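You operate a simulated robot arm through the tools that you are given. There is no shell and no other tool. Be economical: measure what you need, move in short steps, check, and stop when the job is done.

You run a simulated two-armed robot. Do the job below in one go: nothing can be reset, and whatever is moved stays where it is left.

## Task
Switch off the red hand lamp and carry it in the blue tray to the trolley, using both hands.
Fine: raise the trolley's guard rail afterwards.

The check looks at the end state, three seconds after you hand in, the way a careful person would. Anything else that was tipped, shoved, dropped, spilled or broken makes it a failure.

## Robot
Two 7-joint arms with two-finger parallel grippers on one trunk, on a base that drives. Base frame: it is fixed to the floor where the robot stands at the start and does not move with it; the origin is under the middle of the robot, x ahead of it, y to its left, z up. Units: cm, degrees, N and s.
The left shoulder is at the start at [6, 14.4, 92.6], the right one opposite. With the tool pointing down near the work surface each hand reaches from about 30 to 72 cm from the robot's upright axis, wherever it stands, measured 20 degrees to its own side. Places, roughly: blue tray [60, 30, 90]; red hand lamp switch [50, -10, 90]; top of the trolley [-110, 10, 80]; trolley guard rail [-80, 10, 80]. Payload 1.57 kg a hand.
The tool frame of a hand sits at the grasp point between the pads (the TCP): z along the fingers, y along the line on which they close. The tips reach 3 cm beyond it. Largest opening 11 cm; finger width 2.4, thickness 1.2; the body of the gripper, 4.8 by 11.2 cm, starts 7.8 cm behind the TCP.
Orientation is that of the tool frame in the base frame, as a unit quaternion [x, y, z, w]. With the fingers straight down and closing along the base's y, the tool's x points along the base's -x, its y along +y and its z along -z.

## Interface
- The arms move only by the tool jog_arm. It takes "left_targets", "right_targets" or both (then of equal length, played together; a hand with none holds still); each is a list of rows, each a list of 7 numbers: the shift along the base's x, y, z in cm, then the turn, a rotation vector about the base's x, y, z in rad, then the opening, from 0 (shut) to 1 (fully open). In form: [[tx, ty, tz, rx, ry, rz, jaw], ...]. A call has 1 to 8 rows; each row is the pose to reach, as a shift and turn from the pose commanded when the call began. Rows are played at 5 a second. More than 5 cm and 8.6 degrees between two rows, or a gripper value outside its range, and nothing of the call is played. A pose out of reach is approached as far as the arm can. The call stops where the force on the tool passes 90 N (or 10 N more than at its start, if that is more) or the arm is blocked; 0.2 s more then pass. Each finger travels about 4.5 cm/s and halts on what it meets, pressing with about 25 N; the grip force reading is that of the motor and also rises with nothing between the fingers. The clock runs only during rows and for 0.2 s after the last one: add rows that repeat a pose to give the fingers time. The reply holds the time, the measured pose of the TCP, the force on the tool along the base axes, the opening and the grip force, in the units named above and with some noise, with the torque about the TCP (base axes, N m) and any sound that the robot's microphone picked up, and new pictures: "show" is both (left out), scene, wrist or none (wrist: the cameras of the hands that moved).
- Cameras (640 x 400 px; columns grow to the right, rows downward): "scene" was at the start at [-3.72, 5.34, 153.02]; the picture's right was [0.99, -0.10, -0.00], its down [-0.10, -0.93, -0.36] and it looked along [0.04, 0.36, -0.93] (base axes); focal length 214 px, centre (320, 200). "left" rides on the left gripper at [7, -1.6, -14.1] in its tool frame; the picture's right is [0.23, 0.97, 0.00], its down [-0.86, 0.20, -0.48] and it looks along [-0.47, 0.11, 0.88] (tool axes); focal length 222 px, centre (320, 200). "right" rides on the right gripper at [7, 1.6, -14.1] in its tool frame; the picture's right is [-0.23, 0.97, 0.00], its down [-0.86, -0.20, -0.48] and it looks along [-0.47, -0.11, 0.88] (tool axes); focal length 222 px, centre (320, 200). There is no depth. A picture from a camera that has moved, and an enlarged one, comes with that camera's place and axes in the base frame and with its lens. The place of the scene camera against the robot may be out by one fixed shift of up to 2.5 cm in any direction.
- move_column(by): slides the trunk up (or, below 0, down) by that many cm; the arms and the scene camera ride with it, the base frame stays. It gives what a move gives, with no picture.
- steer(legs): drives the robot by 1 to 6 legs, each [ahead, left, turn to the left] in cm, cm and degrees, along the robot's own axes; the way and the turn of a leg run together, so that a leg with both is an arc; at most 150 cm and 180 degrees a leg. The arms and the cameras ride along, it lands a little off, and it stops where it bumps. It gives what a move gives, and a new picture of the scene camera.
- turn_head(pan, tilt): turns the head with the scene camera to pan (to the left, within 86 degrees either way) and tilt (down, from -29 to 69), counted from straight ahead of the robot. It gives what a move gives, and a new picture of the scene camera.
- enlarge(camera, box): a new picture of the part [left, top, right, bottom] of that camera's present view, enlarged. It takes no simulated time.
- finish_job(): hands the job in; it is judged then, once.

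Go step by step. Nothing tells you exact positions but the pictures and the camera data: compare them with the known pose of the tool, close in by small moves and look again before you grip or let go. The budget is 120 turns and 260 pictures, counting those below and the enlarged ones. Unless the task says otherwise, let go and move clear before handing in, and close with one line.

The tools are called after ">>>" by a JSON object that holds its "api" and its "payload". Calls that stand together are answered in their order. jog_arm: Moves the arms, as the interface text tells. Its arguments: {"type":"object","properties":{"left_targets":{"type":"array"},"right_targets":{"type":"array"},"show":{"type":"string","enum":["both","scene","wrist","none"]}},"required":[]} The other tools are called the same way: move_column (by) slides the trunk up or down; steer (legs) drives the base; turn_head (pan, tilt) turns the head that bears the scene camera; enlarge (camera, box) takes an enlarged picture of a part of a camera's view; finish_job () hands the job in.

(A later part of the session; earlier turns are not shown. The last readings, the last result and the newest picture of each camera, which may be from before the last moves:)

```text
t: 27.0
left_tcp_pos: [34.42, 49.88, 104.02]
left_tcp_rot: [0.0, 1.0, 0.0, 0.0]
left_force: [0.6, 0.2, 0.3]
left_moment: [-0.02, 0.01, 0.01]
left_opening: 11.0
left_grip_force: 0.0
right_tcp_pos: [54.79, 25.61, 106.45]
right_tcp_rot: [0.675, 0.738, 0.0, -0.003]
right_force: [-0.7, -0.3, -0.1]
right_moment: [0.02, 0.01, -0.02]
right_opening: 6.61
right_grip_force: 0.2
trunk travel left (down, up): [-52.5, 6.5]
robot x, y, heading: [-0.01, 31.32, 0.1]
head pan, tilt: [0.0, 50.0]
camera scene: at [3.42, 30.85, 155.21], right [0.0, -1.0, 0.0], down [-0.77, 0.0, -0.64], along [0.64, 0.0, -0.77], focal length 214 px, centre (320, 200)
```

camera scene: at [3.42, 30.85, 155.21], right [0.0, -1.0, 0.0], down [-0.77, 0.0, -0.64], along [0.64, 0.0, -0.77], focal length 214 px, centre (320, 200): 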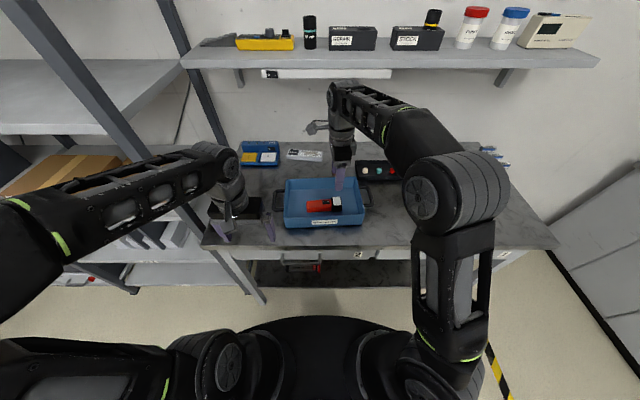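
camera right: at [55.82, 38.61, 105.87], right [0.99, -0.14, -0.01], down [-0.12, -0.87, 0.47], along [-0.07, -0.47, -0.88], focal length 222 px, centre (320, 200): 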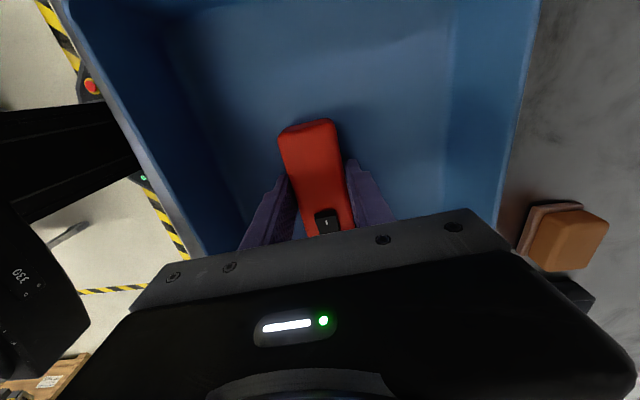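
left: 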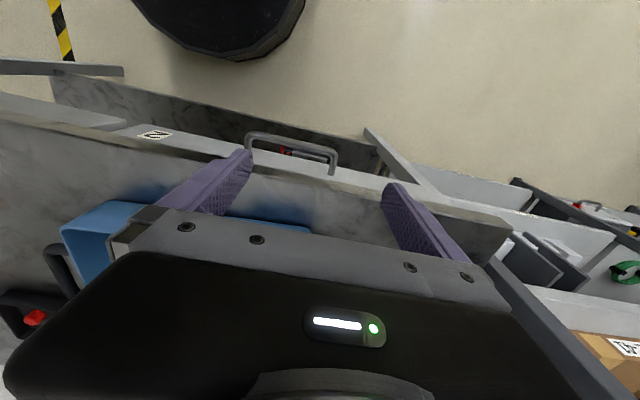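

The lamp sits in the tray. I'll turn the right hand back and bring both hands above the handles, which I put at about [56, 12.3, 93] right and [54, 48.2, 93] left.

>>> {"api": "jog_arm", "payload": {"right_targets": [[0, -2, 0, 0, 0, 0.14, 0.6], [0, -4, 0, 0, 0, 0.28, 0.6], [0, -6, 0, 0, 0, 0.42, 0.6], [0, -8, 0, 0, 0, 0.56, 0.6], [0, -10, 0, 0, 0, 0.7, 0.6], [0, -11, 0, 0, 0, 0.84, 0.5], [0, -12, 0, 0, 0, 0.98, 0.4], [0, -13.3, 0, 0, 0, 1.12, 0.36]], "left_targets": [[2, 0, 2, 0, 0, 0.05, 0.8], [5, 0, 3, 0, 0, 0.05, 0.6], [9, 0, 3, 0, 0, 0.05, 0.36], [13, 0, 3, 0, 0, 0.05, 0.36], [16, -0.5, 3, 0, 0, 0.05, 0.36], [18, -1, 3, 0, 0, 0.05, 0.36], [19.5, -1.8, 3, 0, 0, 0.05, 0.36], [19.5, -1.8, 3, 0, 0, 0.05, 0.36]], "show": "none"}}

>>> {"api": "jog_arm", "payload": {"right_targets": [[0.5, 0, -1, 0, 0, 0.14, 0.36], [1, 0, -2, 0, 0, 0.28, 0.36], [1.2, 0, -3, 0, 0, 0.42, 0.36], [1.2, 0, -3, 0, 0, 0.42, 0.36]], "left_targets": [[0, 0, -1, 0, 0, 0, 0.36], [0, 0, -2, 0, 0, 0, 0.36], [0, 0, -4, 0, 0, 0, 0.36], [0, 0, -4, 0, 0, 0, 0.36]]}}

```text
t: 28.8
left_tcp_pos: [54.06, 48.13, 107.01]
left_tcp_rot: [-0.026, 1.0, -0.001, 0.0]
left_force: [0.3, -0.5, -0.8]
left_moment: [0.0, 0.03, 0.04]
left_opening: 3.95
left_grip_force: 0.1
right_tcp_pos: [54.76, 12.36, 106.44]
right_tcp_rot: [0.179, 0.984, -0.001, -0.002]
right_force: [-0.2, 0.0, 0.6]
right_moment: [-0.04, 0.0, 0.01]
right_opening: 3.97
right_grip_force: 0.0
trunk travel left (down, up): [-52.5, 6.5]
robot x, y, heading: [0.06, 31.09, -0.0]
head pan, tilt: [0.0, 50.0]
```

```text
t: 29.8
left_tcp_pos: [54.07, 48.17, 102.94]
left_tcp_rot: [-0.024, 1.0, 0.0, 0.0]
left_force: [-0.3, 0.4, 0.0]
left_moment: [0.01, 0.03, 0.0]
left_opening: 3.95
left_grip_force: 0.1
right_tcp_pos: [55.95, 12.29, 103.51]
right_tcp_rot: [-0.03, 1.0, -0.002, -0.002]
right_force: [0.4, 0.2, 0.3]
right_moment: [0.0, 0.01, 0.03]
right_opening: 3.95
right_grip_force: 0.2
trunk travel left (down, up): [-52.5, 6.5]
robot x, y, heading: [-0.11, 31.3, -0.4]
head pan, tilt: [0.0, 50.0]
camera scene: at [3.41, 30.89, 155.22], right [0.0, -1.0, 0.0], down [-0.77, 0.0, -0.64], along [0.64, 0.0, -0.77], focal length 214 px, centre (320, 200)
camera right: at [48.94, 13.55, 117.58], right [0.17, 0.99, -0.01], down [0.87, -0.15, 0.47], along [0.47, -0.08, -0.88], focal length 222 px, centre (320, 200)
camera left: at [47.05, 46.23, 117.03], right [-0.27, 0.96, 0.0], down [0.84, 0.24, 0.48], along [0.46, 0.13, -0.88], focal length 222 px, centre (320, 200)
```

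scene: 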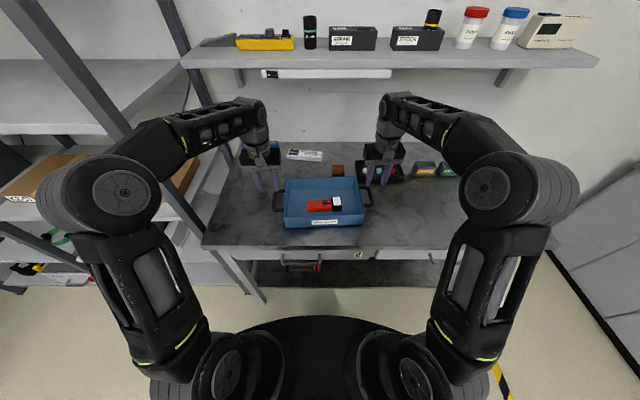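
right: 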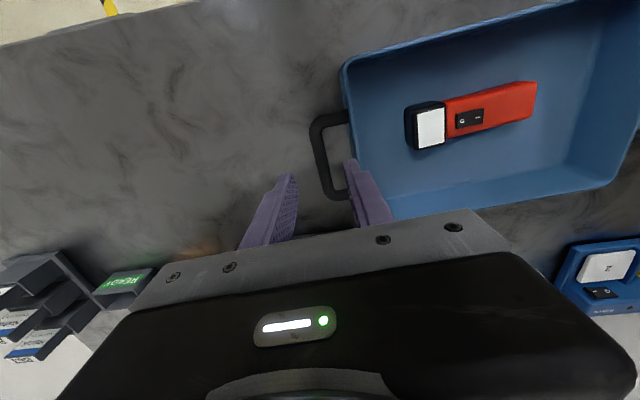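
left: 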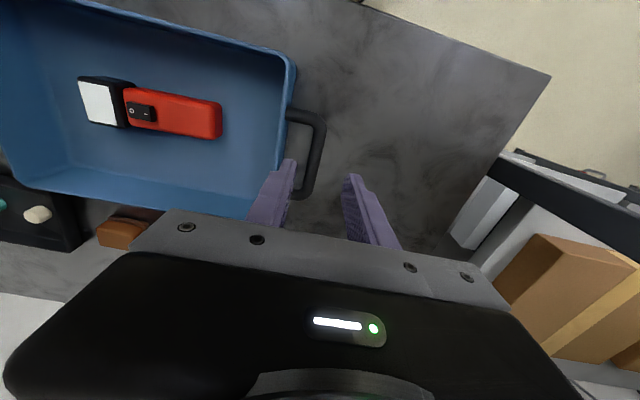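

Both hands hover over the handles. I'll enlarge the wrist views to align precisely before lowering.

>>> {"api": "enlarge", "payload": {"camera": "left", "box": [240, 90, 400, 190]}}

>>> {"api": "enlarge", "payload": {"camera": "right", "box": [240, 100, 400, 200]}}

```text
4.00 times, centred on (320, 140) of left
camera zoom: at [47.05, 46.23, 117.03], right [-0.27, 0.96, 0.0], down [0.84, 0.24, 0.48], along [0.46, 0.13, -0.88], focal length 888 px, centre (320, 440)
```

zoom: 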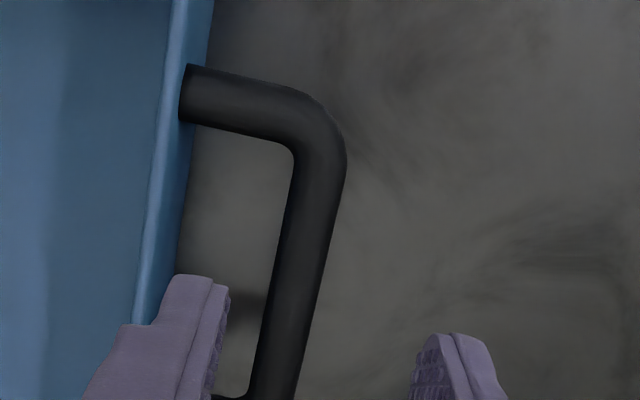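

```text
4.00 times, centred on (320, 150) of right
camera zoom: at [48.94, 13.55, 117.58], right [0.17, 0.99, -0.01], down [0.87, -0.15, 0.47], along [0.47, -0.08, -0.88], focal length 888 px, centre (320, 400)
```

zoom: 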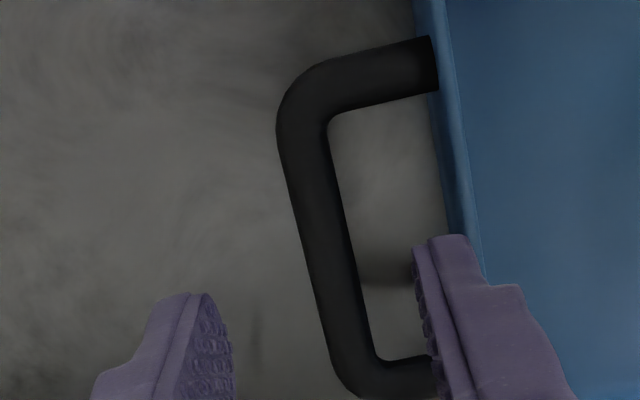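

Bars measured: right at about [57.0, 12.4], left at about [55.0, 47.7]. I'll centre on them and lower to about z 96.5.

>>> {"api": "jog_arm", "payload": {"right_targets": [[1.05, 0.1, -3.5, 0, 0, 0, 0.36], [1.05, 0.1, -7, 0, 0, 0, 0.36], [1.05, 0.1, -7, 0, 0, 0, 0.36]], "left_targets": [[0.95, -0.5, -3.2, 0, 0, 0.01, 0.36], [0.95, -0.5, -6.4, 0, 0, 0.01, 0.36], [0.95, -0.5, -6.4, 0, 0, 0.01, 0.36]]}}

>>> {"api": "enlarge", "payload": {"camera": "scene", "box": [250, 140, 394, 230]}}

```text
t: 30.6
left_tcp_pos: [55.0, 47.69, 96.65]
left_tcp_rot: [-0.03, 1.0, 0.0, 0.0]
left_force: [-0.4, 0.0, 0.2]
left_moment: [0.0, 0.0, -0.01]
left_opening: 3.99
left_grip_force: 0.0
right_tcp_pos: [56.86, 12.35, 96.67]
right_tcp_rot: [-0.029, 1.0, -0.002, -0.002]
right_force: [-0.2, -0.1, 0.8]
right_moment: [0.02, -0.03, -0.01]
right_opening: 3.99
right_grip_force: 0.0
trunk travel left (down, up): [-52.5, 6.5]
robot x, y, heading: [0.25, 31.27, 0.1]
head pan, tilt: [0.0, 50.0]
camera scene: at [3.44, 30.88, 155.21], right [0.0, -1.0, 0.0], down [-0.77, 0.0, -0.64], along [0.64, 0.0, -0.77], focal length 214 px, centre (320, 200)
camera right: at [49.96, 13.58, 110.66], right [0.17, 0.99, 0.0], down [0.87, -0.15, 0.47], along [0.47, -0.09, -0.88], focal length 222 px, centre (320, 200)
camera left: at [48.12, 45.59, 110.7], right [-0.28, 0.96, 0.0], down [0.84, 0.25, 0.48], along [0.46, 0.14, -0.88], focal length 222 px, centre (320, 200)
```

scene: 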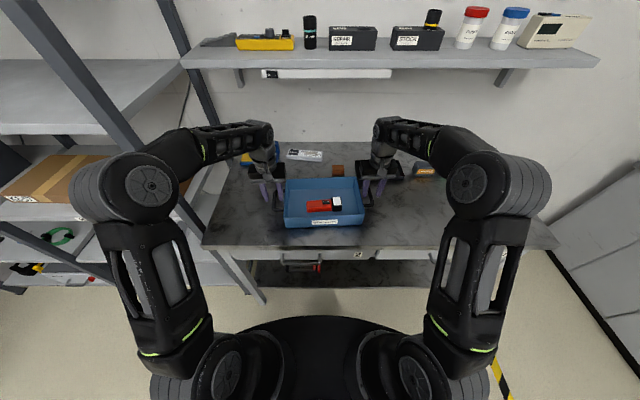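
right: 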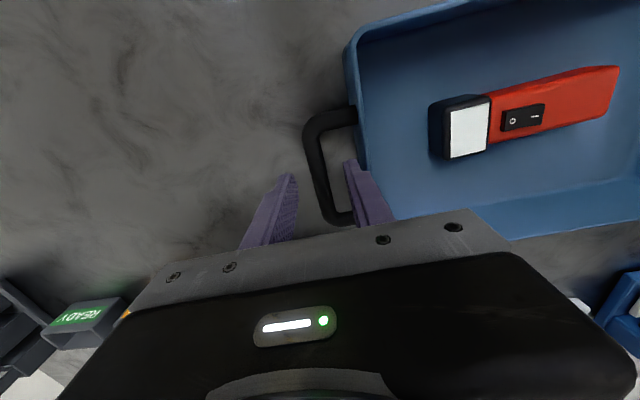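
left: 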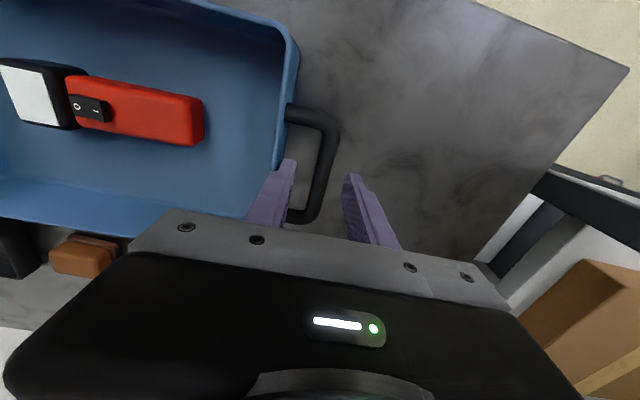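

```text
4.44 times, centred on (322, 185) of scene
camera zoom: at [3.44, 30.88, 155.21], right [0.0, -1.0, 0.0], down [-0.77, 0.0, -0.64], along [0.64, 0.0, -0.77], focal length 953 px, centre (311, 267)
```

zoom: 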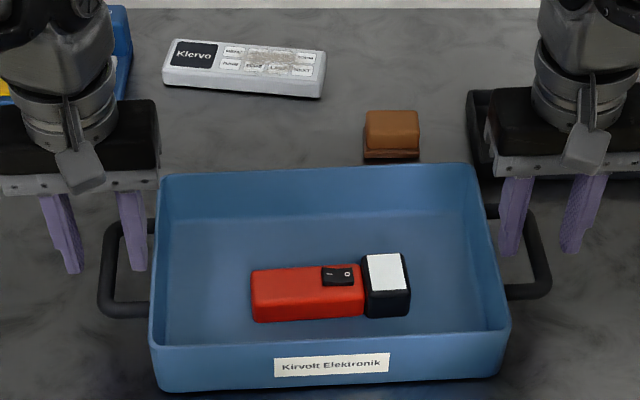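

The bars lie between the finger tips on both sides, at about z 93.5. I'll lower 2.8 cm and close both grippers.

>>> {"api": "jog_arm", "payload": {"right_targets": [[0, -0.1, -1.5, 0, 0, 0, 0.36], [0, -0.1, -2.8, 0, 0, 0, 0.36], [0, -0.1, -2.8, 0, 0, 0, 0.2], [0, -0.1, -2.8, 0, 0, 0, 0.0], [0, -0.1, -2.8, 0, 0, 0, 0.0], [0, -0.1, -2.8, 0, 0, 0, 0.0]], "left_targets": [[0, 0.1, -1.5, 0, 0, 0, 0.36], [0, 0.1, -2.8, 0, 0, 0, 0.36], [0, 0.1, -2.8, 0, 0, 0, 0.2], [0, 0.1, -2.8, 0, 0, 0, 0.0], [0, 0.1, -2.8, 0, 0, 0, 0.0], [0, 0.1, -2.8, 0, 0, 0, 0.0]], "show": "wrist"}}

```text
t: 32.0
left_tcp_pos: [55.04, 47.75, 93.7]
left_tcp_rot: [-0.029, 1.0, 0.0, -0.001]
left_force: [-0.8, 1.2, -0.5]
left_moment: [0.0, -0.14, -0.06]
left_opening: 1.37
left_grip_force: 24.9
right_tcp_pos: [56.9, 12.25, 93.74]
right_tcp_rot: [-0.029, 1.0, -0.002, -0.003]
right_force: [-0.9, -2.3, 0.5]
right_moment: [-0.05, -0.1, 0.02]
right_opening: 1.35
right_grip_force: 25.0
trunk travel left (down, up): [-52.5, 6.5]
robot x, y, heading: [-0.08, 31.06, -0.1]
head pan, tilt: [0.0, 50.0]
camera right: at [49.98, 13.53, 107.83], right [0.17, 0.99, -0.01], down [0.87, -0.15, 0.47], along [0.47, -0.09, -0.88], focal length 222 px, centre (320, 200)
camera left: at [48.09, 45.75, 107.89], right [-0.28, 0.96, 0.0], down [0.84, 0.25, 0.48], along [0.46, 0.14, -0.88], focal length 222 px, centre (320, 200)
```

right: 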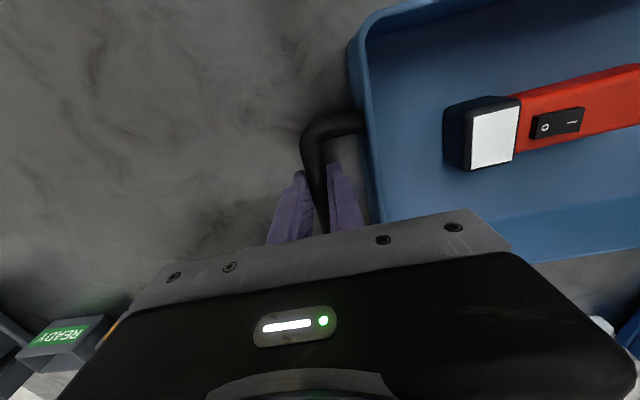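
left: 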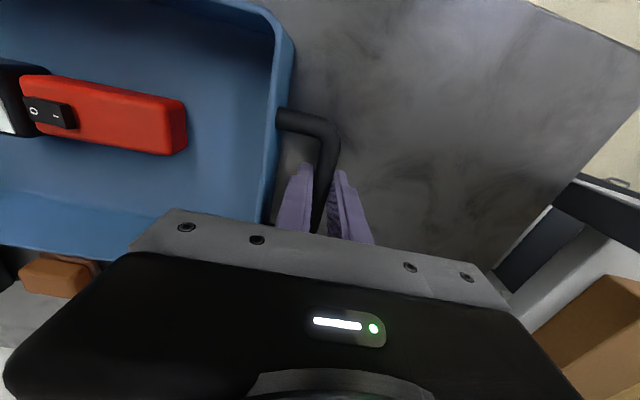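

Both bars are gripped (1.36 cm). I'll lift both hands together, gently, 2 cm then on to 8 cm.

>>> {"api": "jog_arm", "payload": {"right_targets": [[0, 0, 0.7, 0, 0, 0, 0], [0, 0, 1.4, 0, 0, 0, 0], [0, 0, 2.5, 0, 0, 0, 0], [0, 0, 4, 0, 0, 0, 0], [0, 0, 5.5, 0, 0, 0, 0], [0, 0, 7, 0, 0, 0, 0], [0, 0, 8, 0, 0, 0, 0], [0, 0, 8, 0, 0, 0, 0]], "left_targets": [[0, 0, 0.7, 0, 0, 0, 0], [0, 0, 1.4, 0, 0, 0, 0], [0, 0, 2.5, 0, 0, 0, 0], [0, 0, 4, 0, 0, 0, 0], [0, 0, 5.5, 0, 0, 0, 0], [0, 0, 7, 0, 0, 0, 0], [0, 0, 8, 0, 0, 0, 0], [0, 0, 8, 0, 0, 0, 0]]}}

```text
t: 33.8
left_tcp_pos: [54.98, 47.83, 101.74]
left_tcp_rot: [-0.03, 1.0, -0.001, -0.001]
left_force: [0.4, 3.2, -1.6]
left_moment: [0.01, -0.08, 0.02]
left_opening: 1.32
left_grip_force: 24.6
right_tcp_pos: [57.05, 12.3, 101.64]
right_tcp_rot: [-0.028, 1.0, -0.002, -0.004]
right_force: [-0.7, -4.3, -4.0]
right_moment: [-0.01, 0.04, 0.1]
right_opening: 1.34
right_grip_force: 24.7
trunk travel left (down, up): [-52.5, 6.5]
robot x, y, heading: [0.42, 31.15, 0.0]
head pan, tilt: [0.0, 50.0]
camera scene: at [3.51, 30.89, 155.21], right [0.0, -1.0, 0.0], down [-0.77, 0.0, -0.64], along [0.64, 0.0, -0.77], focal length 214 px, centre (320, 200)
camera right: at [50.07, 13.6, 115.81], right [0.17, 0.99, -0.01], down [0.87, -0.15, 0.47], along [0.47, -0.09, -0.88], focal length 222 px, centre (320, 200)
camera left: at [48.09, 45.81, 115.88], right [-0.28, 0.96, 0.0], down [0.84, 0.25, 0.48], along [0.46, 0.14, -0.88], focal length 222 px, centre (320, 200)
```

scene: 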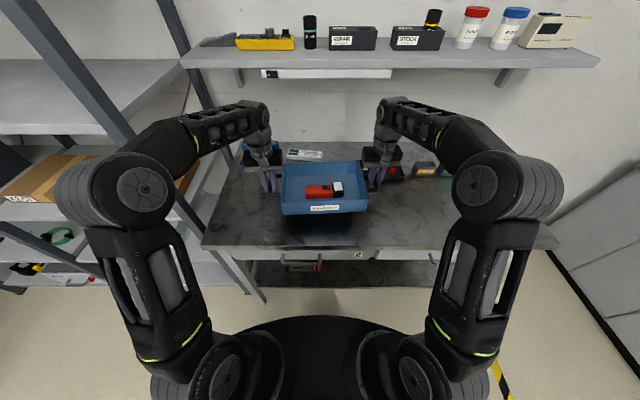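
right: 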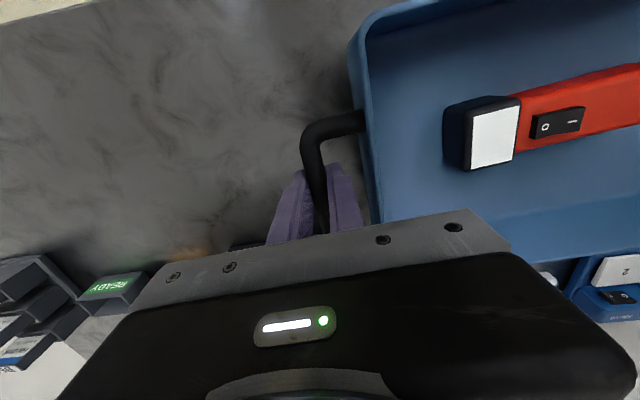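
left: 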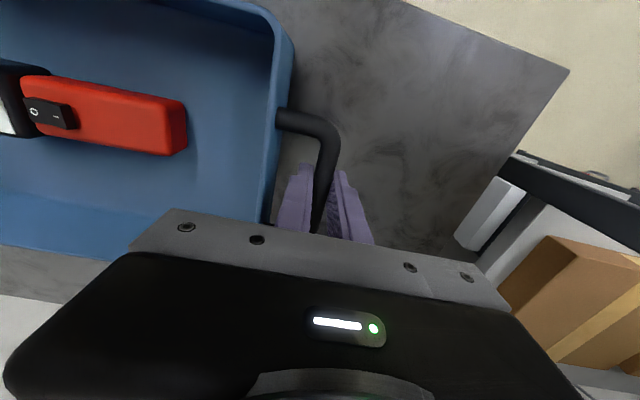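

The tray is level and light (about 6 N in all). I'll draw it in a little, then look both ways before driving.

>>> {"api": "jog_arm", "payload": {"right_targets": [[-2, 0, 1, 0, 0, 0, 0], [-4, 0, 2, 0, 0, 0, 0], [-6, 0, 2, 0, 0, 0, 0], [-8, 0, 2, 0, 0, 0, 0], [-10, 0, 2, 0, 0, 0, 0], [-10, 0, 2, 0, 0, 0, 0]], "left_targets": [[-2, 0, 1, 0, 0, 0, 0], [-4, 0, 2, 0, 0, 0, 0], [-6, 0, 2, 0, 0, 0, 0], [-8, 0, 2, 0, 0, 0, 0], [-10, 0, 2, 0, 0, 0, 0], [-10, 0, 2, 0, 0, 0, 0]], "show": "none"}}

>>> {"api": "turn_head", "payload": {"pan": 86, "tilt": 40}}

>>> {"api": "turn_head", "payload": {"pan": -86, "tilt": 40}}

```text
t: 35.2
left_tcp_pos: [45.03, 47.76, 103.73]
left_tcp_rot: [-0.029, 1.0, -0.001, -0.001]
left_force: [-0.3, 4.6, -2.7]
left_moment: [0.08, -0.05, 0.06]
left_opening: 1.36
left_grip_force: 25.0
right_tcp_pos: [47.06, 12.21, 103.66]
right_tcp_rot: [-0.029, 1.0, -0.003, -0.003]
right_force: [-0.1, -5.6, -3.1]
right_moment: [-0.07, 0.07, 0.14]
right_opening: 1.32
right_grip_force: 25.1
trunk travel left (down, up): [-52.5, 6.5]
robot x, y, heading: [0.26, 31.05, -0.0]
head pan, tilt: [0.0, 50.0]
```

```text
t: 36.8
left_tcp_pos: [45.05, 47.77, 103.71]
left_tcp_rot: [-0.031, 1.0, 0.0, 0.0]
left_force: [-0.3, 8.4, -3.4]
left_moment: [0.06, 0.01, 0.06]
left_opening: 1.33
left_grip_force: 24.9
right_tcp_pos: [46.93, 12.35, 103.56]
right_tcp_rot: [-0.029, 1.0, -0.003, -0.004]
right_force: [-0.6, -7.5, -3.1]
right_moment: [-0.05, -0.01, 0.13]
right_opening: 1.36
right_grip_force: 25.2
trunk travel left (down, up): [-52.5, 6.5]
robot x, y, heading: [0.05, 31.11, 0.0]
head pan, tilt: [85.9, 40.0]
camera scene: at [-3.6, 39.37, 156.63], right [1.0, -0.07, 0.0], down [-0.05, -0.64, -0.77], along [0.06, 0.76, -0.64], focal length 214 px, centre (320, 200)
```

scene: 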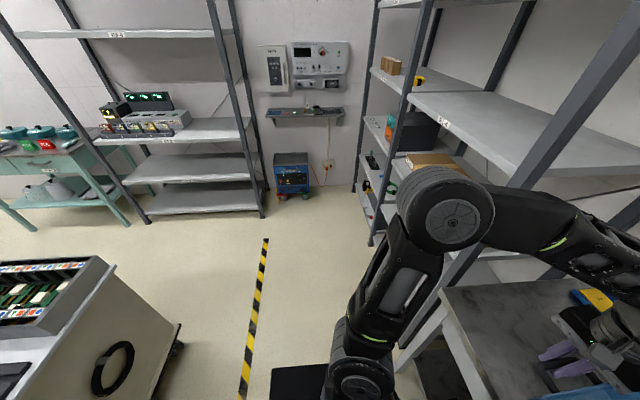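

```text
t: 39.4
left_tcp_pos: [44.95, 47.81, 103.76]
left_tcp_rot: [-0.03, 1.0, 0.0, 0.0]
left_force: [0.6, 9.7, -2.7]
left_moment: [0.09, -0.02, 0.03]
left_opening: 1.36
left_grip_force: 25.1
right_tcp_pos: [47.04, 12.23, 103.59]
right_tcp_rot: [-0.029, 1.0, -0.002, -0.004]
right_force: [-1.1, -10.5, -3.6]
right_moment: [-0.07, 0.0, 0.14]
right_opening: 1.35
right_grip_force: 25.1
trunk travel left (down, up): [-52.5, 6.5]
robot x, y, heading: [0.35, 31.09, -0.1]
head pan, tilt: [-85.9, 40.0]
camera scene: at [-3.62, 22.41, 156.63], right [-1.0, -0.07, 0.0], down [-0.05, 0.64, -0.77], along [0.05, -0.76, -0.64], focal length 214 px, centre (320, 200)
```

scene: 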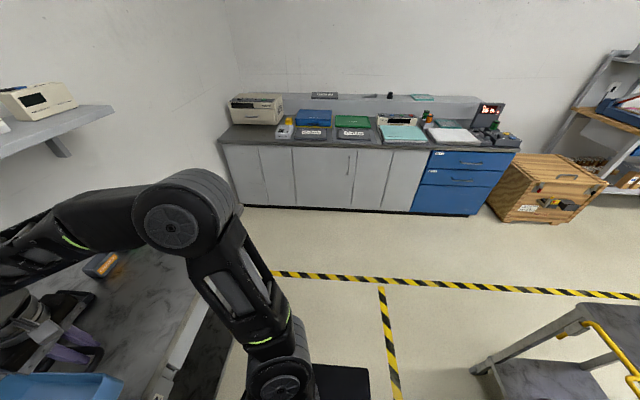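

The way behind is clear: the trolley is behind to the right. I'll ease the sideways squeeze on the tray by 0.15 cm each hand, back off from the bench, shift right and turn toward the trolley, clockwise.

>>> {"api": "jog_arm", "payload": {"right_targets": [[0, -0.12, 0, 0, 0, 0, 0], [0, -0.12, 0, 0, 0, 0, 0]], "left_targets": [[0, 0.12, 0, 0, 0, 0, 0], [0, 0.12, 0, 0, 0, 0, 0]], "show": "none"}}

>>> {"api": "steer", "payload": {"legs": [[-22, 0, 0]]}}

>>> {"api": "turn_head", "payload": {"pan": -86, "tilt": 65}}

```text
t: 40.0
left_tcp_pos: [44.91, 47.73, 103.61]
left_tcp_rot: [-0.029, 1.0, -0.002, 0.0]
left_force: [-0.5, 1.9, -3.4]
left_moment: [-0.02, 0.02, 0.06]
left_opening: 1.34
left_grip_force: 25.1
right_tcp_pos: [46.98, 12.27, 103.64]
right_tcp_rot: [-0.029, 1.0, 0.0, -0.003]
right_force: [-0.5, -2.2, -3.6]
right_moment: [-0.03, 0.01, 0.03]
right_opening: 1.37
right_grip_force: 24.9
trunk travel left (down, up): [-52.5, 6.5]
robot x, y, heading: [-0.48, 31.03, -0.1]
head pan, tilt: [-85.9, 40.0]
```

```text
t: 41.7
left_tcp_pos: [22.76, 47.84, 103.82]
left_tcp_rot: [-0.03, 1.0, -0.001, 0.001]
left_force: [0.8, -15.1, -3.0]
left_moment: [-0.1, 0.0, 0.05]
left_opening: 1.34
left_grip_force: 24.4
right_tcp_pos: [24.78, 12.3, 103.83]
right_tcp_rot: [-0.03, 1.0, -0.001, -0.002]
right_force: [-1.5, 14.1, -3.4]
right_moment: [0.06, -0.01, 0.01]
right_opening: 1.35
right_grip_force: 24.9
trunk travel left (down, up): [-52.5, 6.5]
robot x, y, heading: [-22.53, 30.99, 0.2]
head pan, tilt: [-85.9, 40.0]
camera scene: at [-25.88, 22.42, 156.63], right [-1.0, -0.07, 0.0], down [-0.04, 0.64, -0.77], along [0.05, -0.76, -0.64], focal length 214 px, centre (320, 200)
```

scene: 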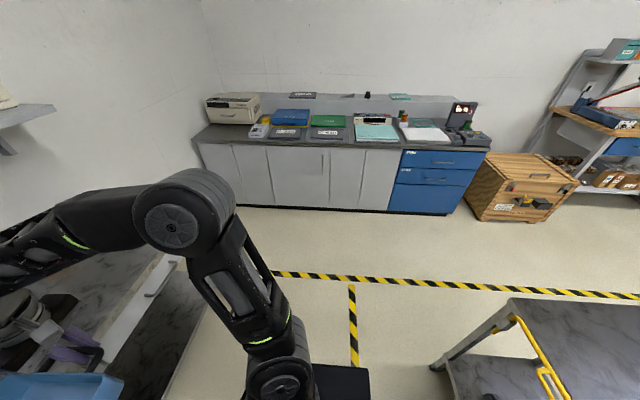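

```text
t: 42.6
left_tcp_pos: [22.91, 47.85, 103.68]
left_tcp_rot: [-0.03, 1.0, -0.002, 0.0]
left_force: [0.1, -0.6, -4.1]
left_moment: [0.01, -0.02, 0.02]
left_opening: 1.36
left_grip_force: 24.6
right_tcp_pos: [24.94, 12.39, 103.78]
right_tcp_rot: [-0.03, 1.0, -0.001, -0.002]
right_force: [-0.1, 0.5, -3.8]
right_moment: [-0.03, -0.01, 0.05]
right_opening: 1.36
right_grip_force: 25.4
trunk travel left (down, up): [-52.5, 6.5]
robot x, y, heading: [-22.21, 31.15, -0.2]
head pan, tilt: [-85.9, 65.0]
camera scene: at [-25.91, 24.84, 153.41], right [-1.0, -0.07, 0.0], down [-0.06, 0.9, -0.42], along [0.03, -0.42, -0.91], focal length 214 px, centre (320, 200)
```

scene: 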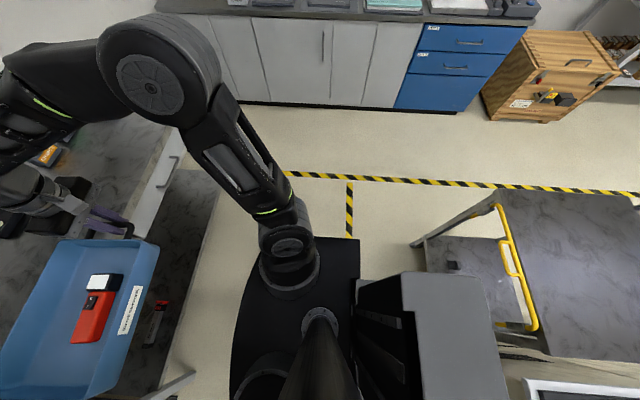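

The trolley top's near edge is about x -92, y from -18 to 34, with the yellow rail along that edge. I'll shift right 21 cm and turn 90° right, then check.

>>> {"api": "steer", "payload": {"legs": [[0, -21, 0], [0, 0, -90]]}}

>>> {"api": "turn_head", "payload": {"pan": -60, "tilt": 45}}

```text
t: 48.0
left_tcp_pos: [-5.4, -34.73, 103.74]
left_tcp_rot: [0.687, 0.727, -0.001, 0.0]
left_force: [-3.6, -1.9, -2.9]
left_moment: [-0.01, 0.03, 0.03]
left_opening: 1.37
left_grip_force: 24.9
right_tcp_pos: [-40.92, -36.67, 103.68]
right_tcp_rot: [0.686, 0.728, 0.002, -0.002]
right_force: [3.1, -0.2, -3.6]
right_moment: [-0.01, -0.04, 0.02]
right_opening: 1.32
right_grip_force: 25.0
trunk travel left (down, up): [-52.5, 6.5]
robot x, y, heading: [-22.29, 10.45, -90.2]
head pan, tilt: [-85.9, 65.0]
camera scene: at [-29.47, 12.52, 153.4], right [-0.07, 1.0, 0.0], down [0.9, 0.06, -0.42], along [-0.42, -0.03, -0.91], focal length 214 px, centre (320, 200)
```

scene: 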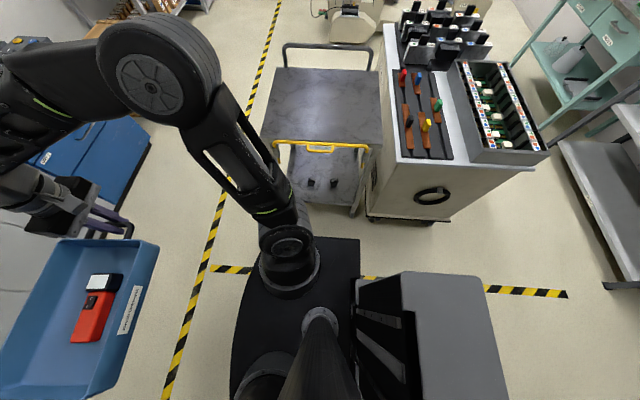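

```text
t: 48.9
left_tcp_pos: [-5.33, -34.75, 103.8]
left_tcp_rot: [0.687, 0.727, 0.0, 0.0]
left_force: [-0.2, -0.3, -3.3]
left_moment: [0.02, -0.02, 0.08]
left_opening: 1.33
left_grip_force: 24.9
right_tcp_pos: [-40.93, -36.78, 103.56]
right_tcp_rot: [0.686, 0.727, 0.001, -0.002]
right_force: [-0.1, 0.3, -3.5]
right_moment: [0.0, 0.0, 0.01]
right_opening: 1.34
right_grip_force: 24.9
trunk travel left (down, up): [-52.5, 6.5]
robot x, y, heading: [-21.75, 10.45, -90.1]
head pan, tilt: [-60.0, 45.0]
camera scene: at [-30.46, 8.89, 155.9], right [-0.5, 0.87, 0.0], down [0.61, 0.35, -0.71], along [-0.61, -0.35, -0.71], focal length 214 px, centre (320, 200)
```

scene: 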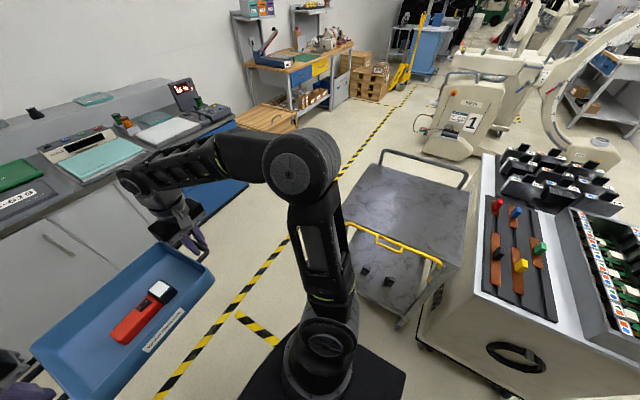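

The trolley stands clear, with its yellow guard rail folded at the near end and a parts cart just to its right. I'll turn the remaining 90° to face it.

>>> {"api": "steer", "payload": {"legs": [[0, 0, -90]]}}

>>> {"api": "turn_head", "payload": {"pan": 0, "tilt": 40}}

```text
t: 53.2
left_tcp_pos: [-67.34, -5.61, 103.71]
left_tcp_rot: [1.0, 0.021, 0.0, -0.001]
left_force: [0.8, -0.3, -3.6]
left_moment: [0.02, 0.01, 0.02]
left_opening: 1.34
left_grip_force: 25.0
right_tcp_pos: [-68.65, 30.01, 103.63]
right_tcp_rot: [1.0, 0.02, 0.002, 0.0]
right_force: [0.0, -0.6, -2.3]
right_moment: [-0.02, 0.01, 0.02]
right_opening: 1.36
right_grip_force: 25.4
trunk travel left (down, up): [-52.5, 6.5]
robot x, y, heading: [-22.34, 10.27, 178.7]
head pan, tilt: [-60.0, 45.0]
camera scene: at [-24.4, 17.08, 155.9], right [0.88, 0.48, 0.0], down [0.34, -0.62, -0.71], along [-0.34, 0.62, -0.71], focal length 214 px, centre (320, 200)
```

scene: 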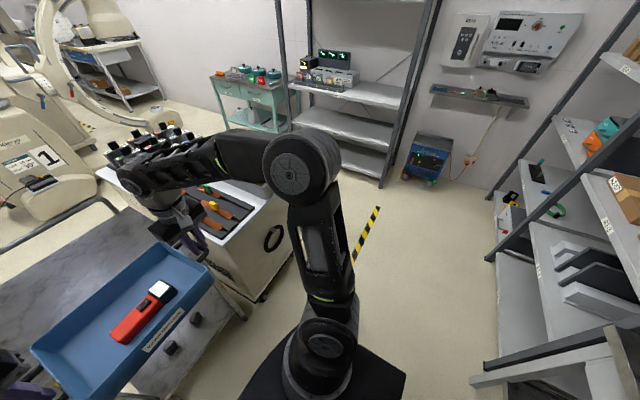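

```text
t: 54.5
left_tcp_pos: [-67.35, -5.55, 103.63]
left_tcp_rot: [1.0, 0.021, 0.0, -0.001]
left_force: [0.5, -0.4, -3.6]
left_moment: [-0.01, 0.01, 0.05]
left_opening: 1.34
left_grip_force: 25.0
right_tcp_pos: [-68.71, 29.95, 103.6]
right_tcp_rot: [1.0, 0.02, 0.003, -0.002]
right_force: [0.5, -0.5, -4.1]
right_moment: [0.02, -0.01, -0.02]
right_opening: 1.35
right_grip_force: 25.2
trunk travel left (down, up): [-52.5, 6.5]
robot x, y, heading: [-22.24, 10.41, 179.0]
head pan, tilt: [0.0, 40.0]
camera scene: at [-28.97, 10.12, 156.63], right [0.02, 1.0, 0.0], down [0.64, -0.01, -0.77], along [-0.77, 0.02, -0.64], focal length 214 px, centre (320, 200)
```

scene: 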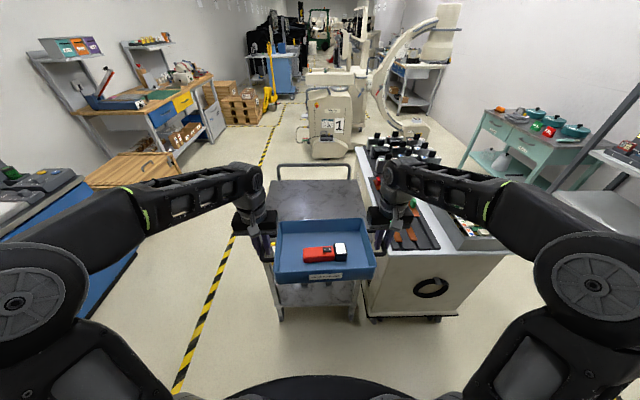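

The trolley top spans roughly x -140 to -92, y -19 to 35. I'll shift 5 cm to the robot's left and move ahead 25 cm so the tray comes over the top.

>>> {"api": "steer", "payload": {"legs": [[0, 5, 1.1], [25, 0, 0]]}}

>>> {"api": "turn_head", "payload": {"pan": 0, "tilt": 60}}

```text
t: 56.8
left_tcp_pos: [-92.24, -11.5, 103.72]
left_tcp_rot: [1.0, 0.029, 0.001, -0.001]
left_force: [-1.0, -0.4, -4.1]
left_moment: [0.01, -0.01, 0.06]
left_opening: 1.32
left_grip_force: 25.1
right_tcp_pos: [-94.17, 24.02, 103.55]
right_tcp_rot: [1.0, 0.03, 0.004, -0.002]
right_force: [0.0, -1.0, -3.8]
right_moment: [-0.01, -0.02, 0.06]
right_opening: 1.35
right_grip_force: 24.8
trunk travel left (down, up): [-52.5, 6.5]
robot x, y, heading: [-46.95, 5.56, 179.7]
head pan, tilt: [0.0, 40.0]
camera scene: at [-54.2, 5.05, 156.62], right [0.0, 1.0, 0.0], down [0.64, 0.0, -0.77], along [-0.77, 0.0, -0.64], focal length 214 px, centre (320, 200)
```

scene: 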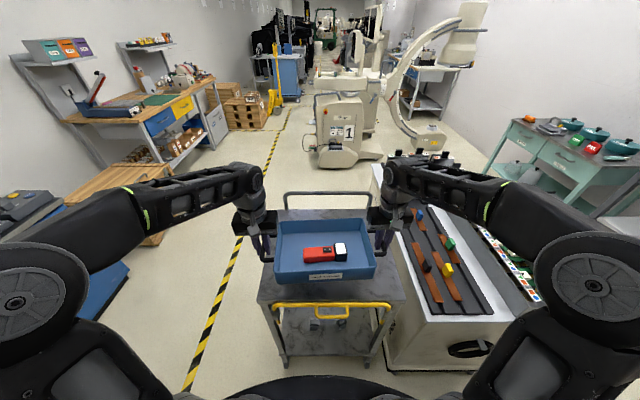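

```text
t: 57.7
left_tcp_pos: [-92.17, -11.42, 103.71]
left_tcp_rot: [1.0, 0.029, 0.0, -0.001]
left_force: [-0.9, 0.3, -3.0]
left_moment: [0.0, -0.01, 0.04]
left_opening: 1.34
left_grip_force: 25.2
right_tcp_pos: [-94.16, 24.18, 103.72]
right_tcp_rot: [1.0, 0.029, 0.004, -0.001]
right_force: [0.1, -0.9, -3.4]
right_moment: [-0.01, 0.01, 0.01]
right_opening: 1.36
right_grip_force: 25.2
trunk travel left (down, up): [-52.5, 6.5]
robot x, y, heading: [-47.01, 5.55, 179.9]
head pan, tilt: [0.0, 60.0]
camera scene: at [-52.25, 5.04, 153.96], right [0.0, 1.0, 0.0], down [0.87, 0.0, -0.5], along [-0.5, 0.0, -0.87], focal length 214 px, centre (320, 200)
```

scene: 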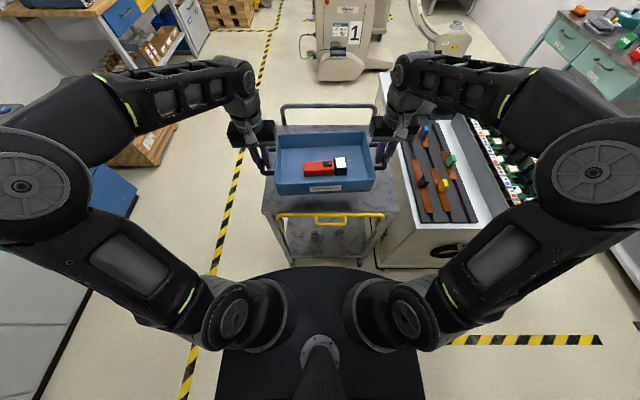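

The tray is over the front part of the trolley. I'll enlarge to see the rail and the top's near edge.

>>> {"api": "enlarge", "payload": {"camera": "scene", "box": [250, 100, 410, 200]}}

>>> {"api": "enlarge", "payload": {"camera": "scene", "box": [250, 180, 410, 280]}}

```text
4.00 times, centred on (330, 150) of scene
camera zoom: at [-52.25, 5.04, 153.96], right [0.0, 1.0, 0.0], down [0.87, 0.0, -0.5], along [-0.5, 0.0, -0.87], focal length 858 px, centre (280, 400)
```

zoom: 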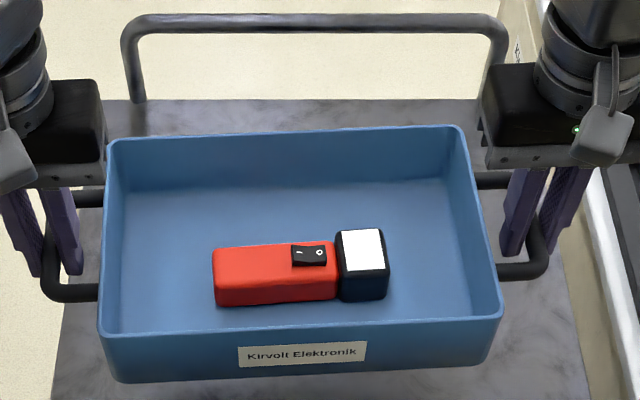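

```text
4.00 times, centred on (330, 230) of scene
camera zoom: at [-52.25, 5.04, 153.96], right [0.0, 1.0, 0.0], down [0.87, 0.0, -0.5], along [-0.5, 0.0, -0.87], focal length 858 px, centre (280, 80)
```

zoom: 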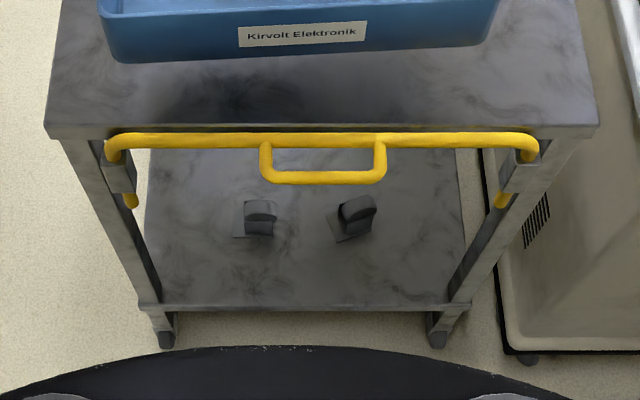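

The rail is a sliding one: two rods in sleeves on the front legs, with a U-shaped grip in the middle, now down. First the tray: I'll carry it 14 cm further over the top's centre and look.

>>> {"api": "jog_arm", "payload": {"right_targets": [[-2.5, 0.3, 0, 0, 0, 0, 0], [-5, 0.6, 0, 0, 0, 0, 0], [-7.5, 0.9, 0, 0, 0, 0, 0], [-10, 1.2, 0, 0, 0, 0, 0], [-12.5, 1.5, 0, 0, 0, 0, 0], [-14, 1.5, 0, 0, 0, 0, 0], [-14, 1.5, 0, 0, 0, 0, 0]], "left_targets": [[-2.5, 0.3, 0, 0, 0, 0, 0], [-5, 0.6, 0, 0, 0, 0, 0], [-7.5, 0.9, 0, 0, 0, 0, 0], [-10, 1.2, 0, 0, 0, 0, 0], [-12.5, 1.5, 0, 0, 0, 0, 0], [-14, 1.5, 0, 0, 0, 0, 0], [-14, 1.5, 0, 0, 0, 0, 0]]}}

```text
t: 59.3
left_tcp_pos: [-106.15, -9.87, 103.8]
left_tcp_rot: [1.0, 0.029, 0.001, 0.0]
left_force: [-0.9, 2.5, -3.0]
left_moment: [0.01, 0.43, 0.09]
left_opening: 1.33
left_grip_force: 24.9
right_tcp_pos: [-108.08, 25.68, 103.76]
right_tcp_rot: [1.0, 0.029, 0.003, -0.002]
right_force: [0.3, -0.5, -4.0]
right_moment: [-0.02, -0.44, 0.08]
right_opening: 1.34
right_grip_force: 24.9
trunk travel left (down, up): [-52.5, 6.5]
robot x, y, heading: [-47.25, 5.31, 180.0]
head pan, tilt: [0.0, 60.0]
camera scene: at [-52.23, 5.13, 153.96], right [0.0, 1.0, 0.0], down [0.87, 0.0, -0.5], along [-0.5, 0.0, -0.87], focal length 214 px, centre (320, 200)
camera right: at [-101.14, 24.43, 117.78], right [-0.17, -0.99, 0.0], down [-0.87, 0.15, 0.47], along [-0.47, 0.08, -0.88], focal length 222 px, centre (320, 200)
camera left: at [-99.34, -7.86, 117.88], right [0.28, -0.96, 0.0], down [-0.84, -0.25, 0.48], along [-0.46, -0.13, -0.88], focal length 222 px, centre (320, 200)
```

scene: 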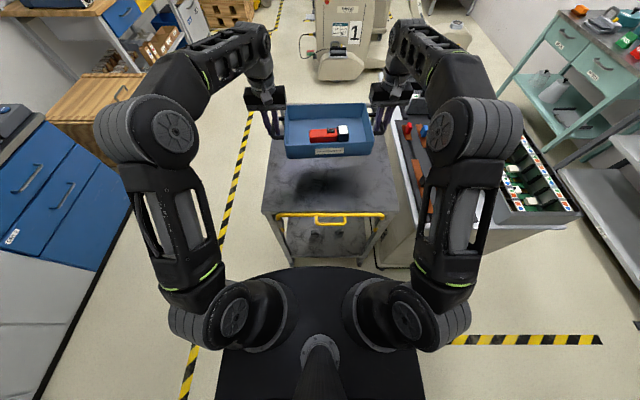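
right: 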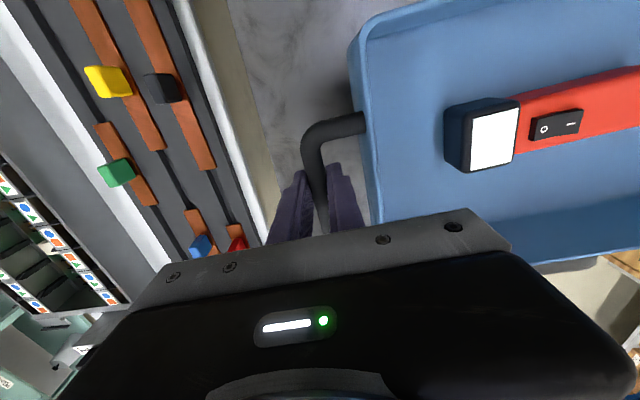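
left: 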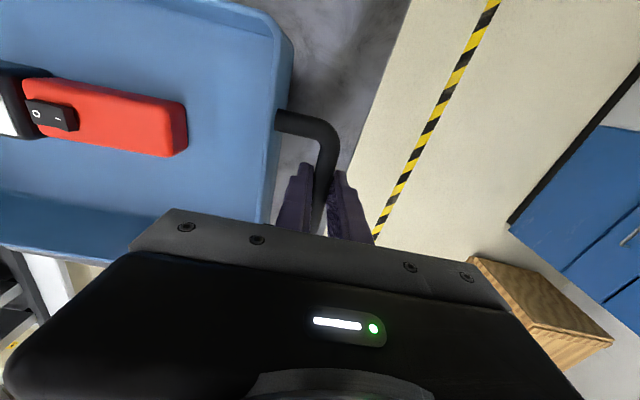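

The tray is within the trolley top's outline on all sides (top y -17 to 36). I'll lower it to about 2.5 cm above the expected contact.

>>> {"api": "jog_arm", "payload": {"right_targets": [[0, 0, -2.5, 0, 0, 0, 0], [0, 0, -5, 0, 0, 0, 0], [0, 0, -7.5, 0, 0, 0, 0], [0, 0, -10, 0, 0, 0, 0], [0, 0, -12.5, 0, 0, 0, 0], [0, 0, -14, 0, 0, 0, 0], [0, 0, -14, 0, 0, 0, 0]], "left_targets": [[0, 0, -2.5, 0, 0, 0, 0], [0, 0, -5, 0, 0, 0, 0], [0, 0, -7.5, 0, 0, 0, 0], [0, 0, -10, 0, 0, 0, 0], [0, 0, -12.5, 0, 0, 0, 0], [0, 0, -14, 0, 0, 0, 0], [0, 0, -14, 0, 0, 0, 0]], "show": "scene"}}

>>> {"api": "enlarge", "payload": {"camera": "scene", "box": [240, 80, 416, 190]}}

```text
t: 60.9
left_tcp_pos: [-106.23, -9.97, 89.81]
left_tcp_rot: [1.0, 0.029, -0.001, -0.002]
left_force: [-0.1, 0.9, 7.8]
left_moment: [0.04, -0.8, 0.04]
left_opening: 1.35
left_grip_force: 24.9
right_tcp_pos: [-108.19, 25.61, 89.8]
right_tcp_rot: [1.0, 0.029, 0.002, -0.003]
right_force: [-2.8, -0.2, 5.3]
right_moment: [0.04, -0.79, 0.07]
right_opening: 1.36
right_grip_force: 25.0
trunk travel left (down, up): [-52.5, 6.5]
robot x, y, heading: [-47.28, 5.5, 179.7]
head pan, tilt: [0.0, 60.0]
camera scene: at [-52.14, 5.04, 153.99], right [0.0, 1.0, 0.0], down [0.87, 0.0, -0.5], along [-0.5, 0.0, -0.87], focal length 214 px, centre (320, 200)
```

scene: 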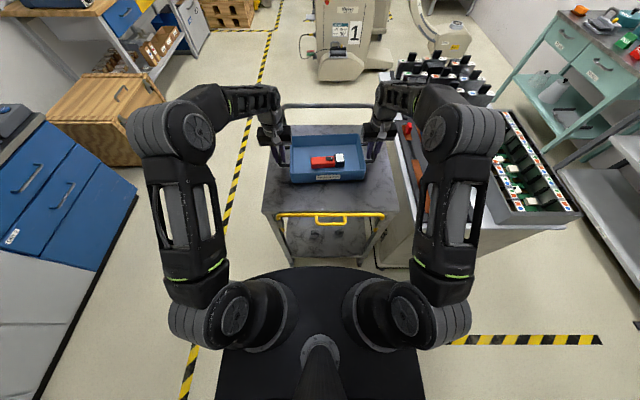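

```text
3.64 times, centred on (328, 135) of scene
camera zoom: at [-52.14, 5.04, 153.99], right [0.0, 1.0, 0.0], down [0.87, 0.0, -0.5], along [-0.5, 0.0, -0.87], focal length 780 px, centre (291, 436)
```

zoom: 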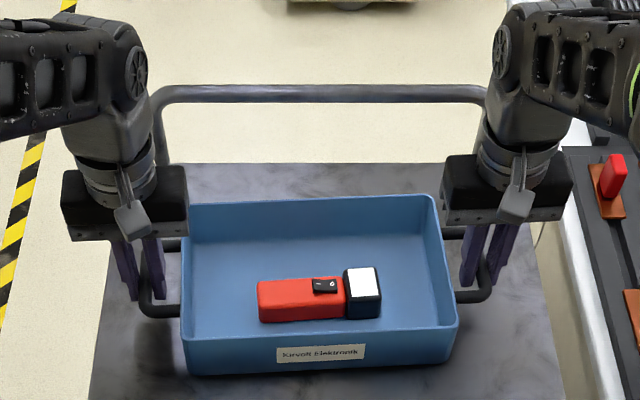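

The tray is already resting on the top (upward force 5–8 N a hand), so the top is at about z 84. I'll open both hands to 4 cm and rise straight up.

>>> {"api": "jog_arm", "payload": {"right_targets": [[0, 0, 0.1, 0, 0, 0, 0.2], [0, 0, 0.1, 0, 0, 0, 0.36], [0, 0, 0.1, 0, 0, 0, 0.36], [0, 0, 0.1, 0, 0, 0, 0.36], [0, 0, 3, 0, 0, 0, 0.36], [0, 0, 7, 0, 0, 0, 0.36], [0, 0, 11, 0, 0, 0, 0.36], [0, 0, 14, 0, 0, 0, 0.36]], "left_targets": [[0, 0, 0.1, 0, 0, 0, 0.2], [0, 0, 0.1, 0, 0, 0, 0.36], [0, 0, 0.1, 0, 0, 0, 0.36], [0, 0, 0.1, 0, 0, 0, 0.36], [0, 0, 3, 0, 0, 0, 0.36], [0, 0, 7, 0, 0, 0, 0.36], [0, 0, 11, 0, 0, 0, 0.36], [0, 0, 14, 0, 0, 0, 0.36]]}}

>>> {"api": "enlarge", "payload": {"camera": "scene", "box": [240, 80, 416, 190]}}

>>> {"api": "enlarge", "payload": {"camera": "scene", "box": [250, 180, 410, 280]}}

```text
t: 62.7
left_tcp_pos: [-106.16, -9.98, 103.8]
left_tcp_rot: [1.0, 0.028, 0.0, -0.001]
left_force: [0.2, -0.1, -0.5]
left_moment: [0.03, 0.03, -0.01]
left_opening: 3.95
left_grip_force: 0.0
right_tcp_pos: [-108.12, 25.49, 103.86]
right_tcp_rot: [1.0, 0.03, 0.004, -0.002]
right_force: [-0.4, -1.0, 0.9]
right_moment: [0.0, -0.01, -0.03]
right_opening: 3.94
right_grip_force: 0.1
trunk travel left (down, up): [-52.5, 6.5]
robot x, y, heading: [-47.18, 5.55, 179.9]
head pan, tilt: [0.0, 60.0]
camera scene: at [-52.14, 4.94, 153.95], right [0.0, 1.0, 0.0], down [0.87, 0.0, -0.5], along [-0.5, 0.0, -0.87], focal length 214 px, centre (320, 200)
camera right: at [-101.08, 24.31, 117.86], right [-0.17, -0.99, 0.0], down [-0.87, 0.15, 0.48], along [-0.47, 0.08, -0.88], focal length 222 px, centre (320, 200)
camera left: at [-99.38, -7.94, 117.91], right [0.28, -0.96, 0.0], down [-0.84, -0.25, 0.48], along [-0.46, -0.13, -0.88], focal length 222 px, centre (320, 200)
```

scene: 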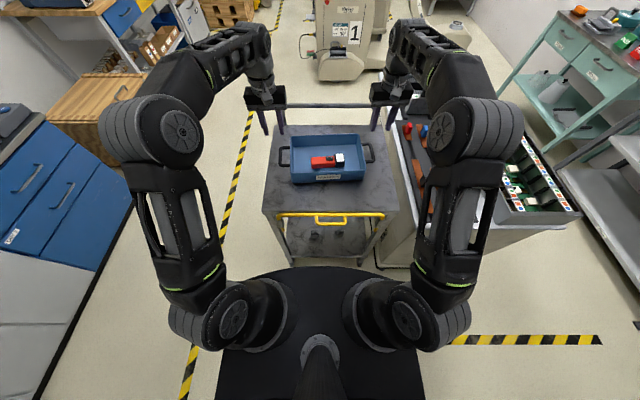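
right: 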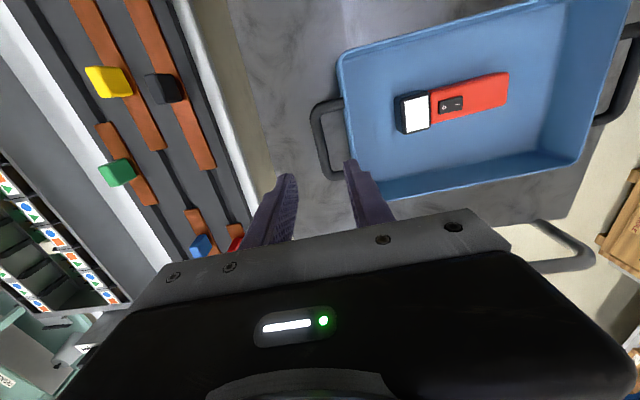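
left: 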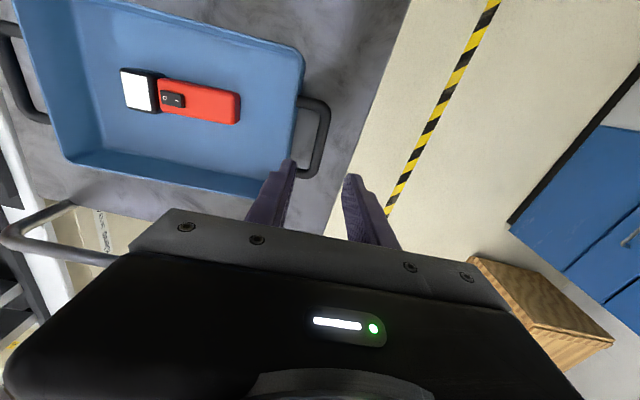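

```text
3.64 times, centred on (328, 135) of scene
camera zoom: at [-52.14, 4.94, 153.95], right [0.0, 1.0, 0.0], down [0.87, 0.0, -0.5], along [-0.5, 0.0, -0.87], focal length 780 px, centre (291, 436)
```

zoom: 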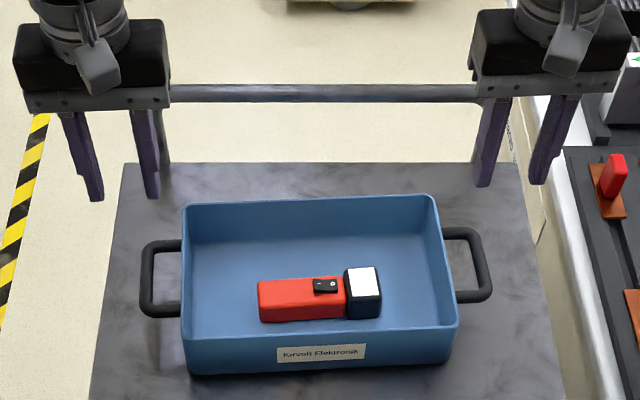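

```text
4.00 times, centred on (330, 230) of scene
camera zoom: at [-52.14, 4.94, 153.95], right [0.0, 1.0, 0.0], down [0.87, 0.0, -0.5], along [-0.5, 0.0, -0.87], focal length 858 px, centre (280, 80)
```

zoom: 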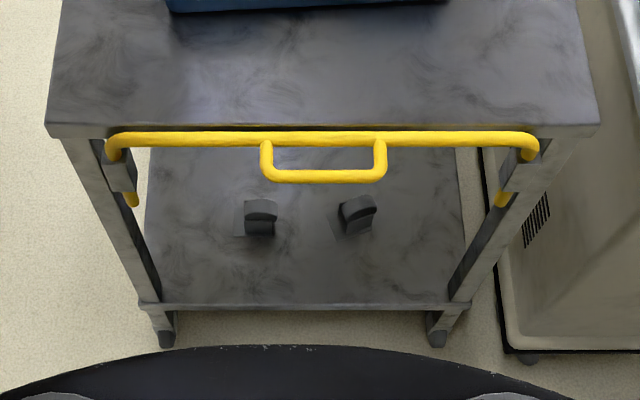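

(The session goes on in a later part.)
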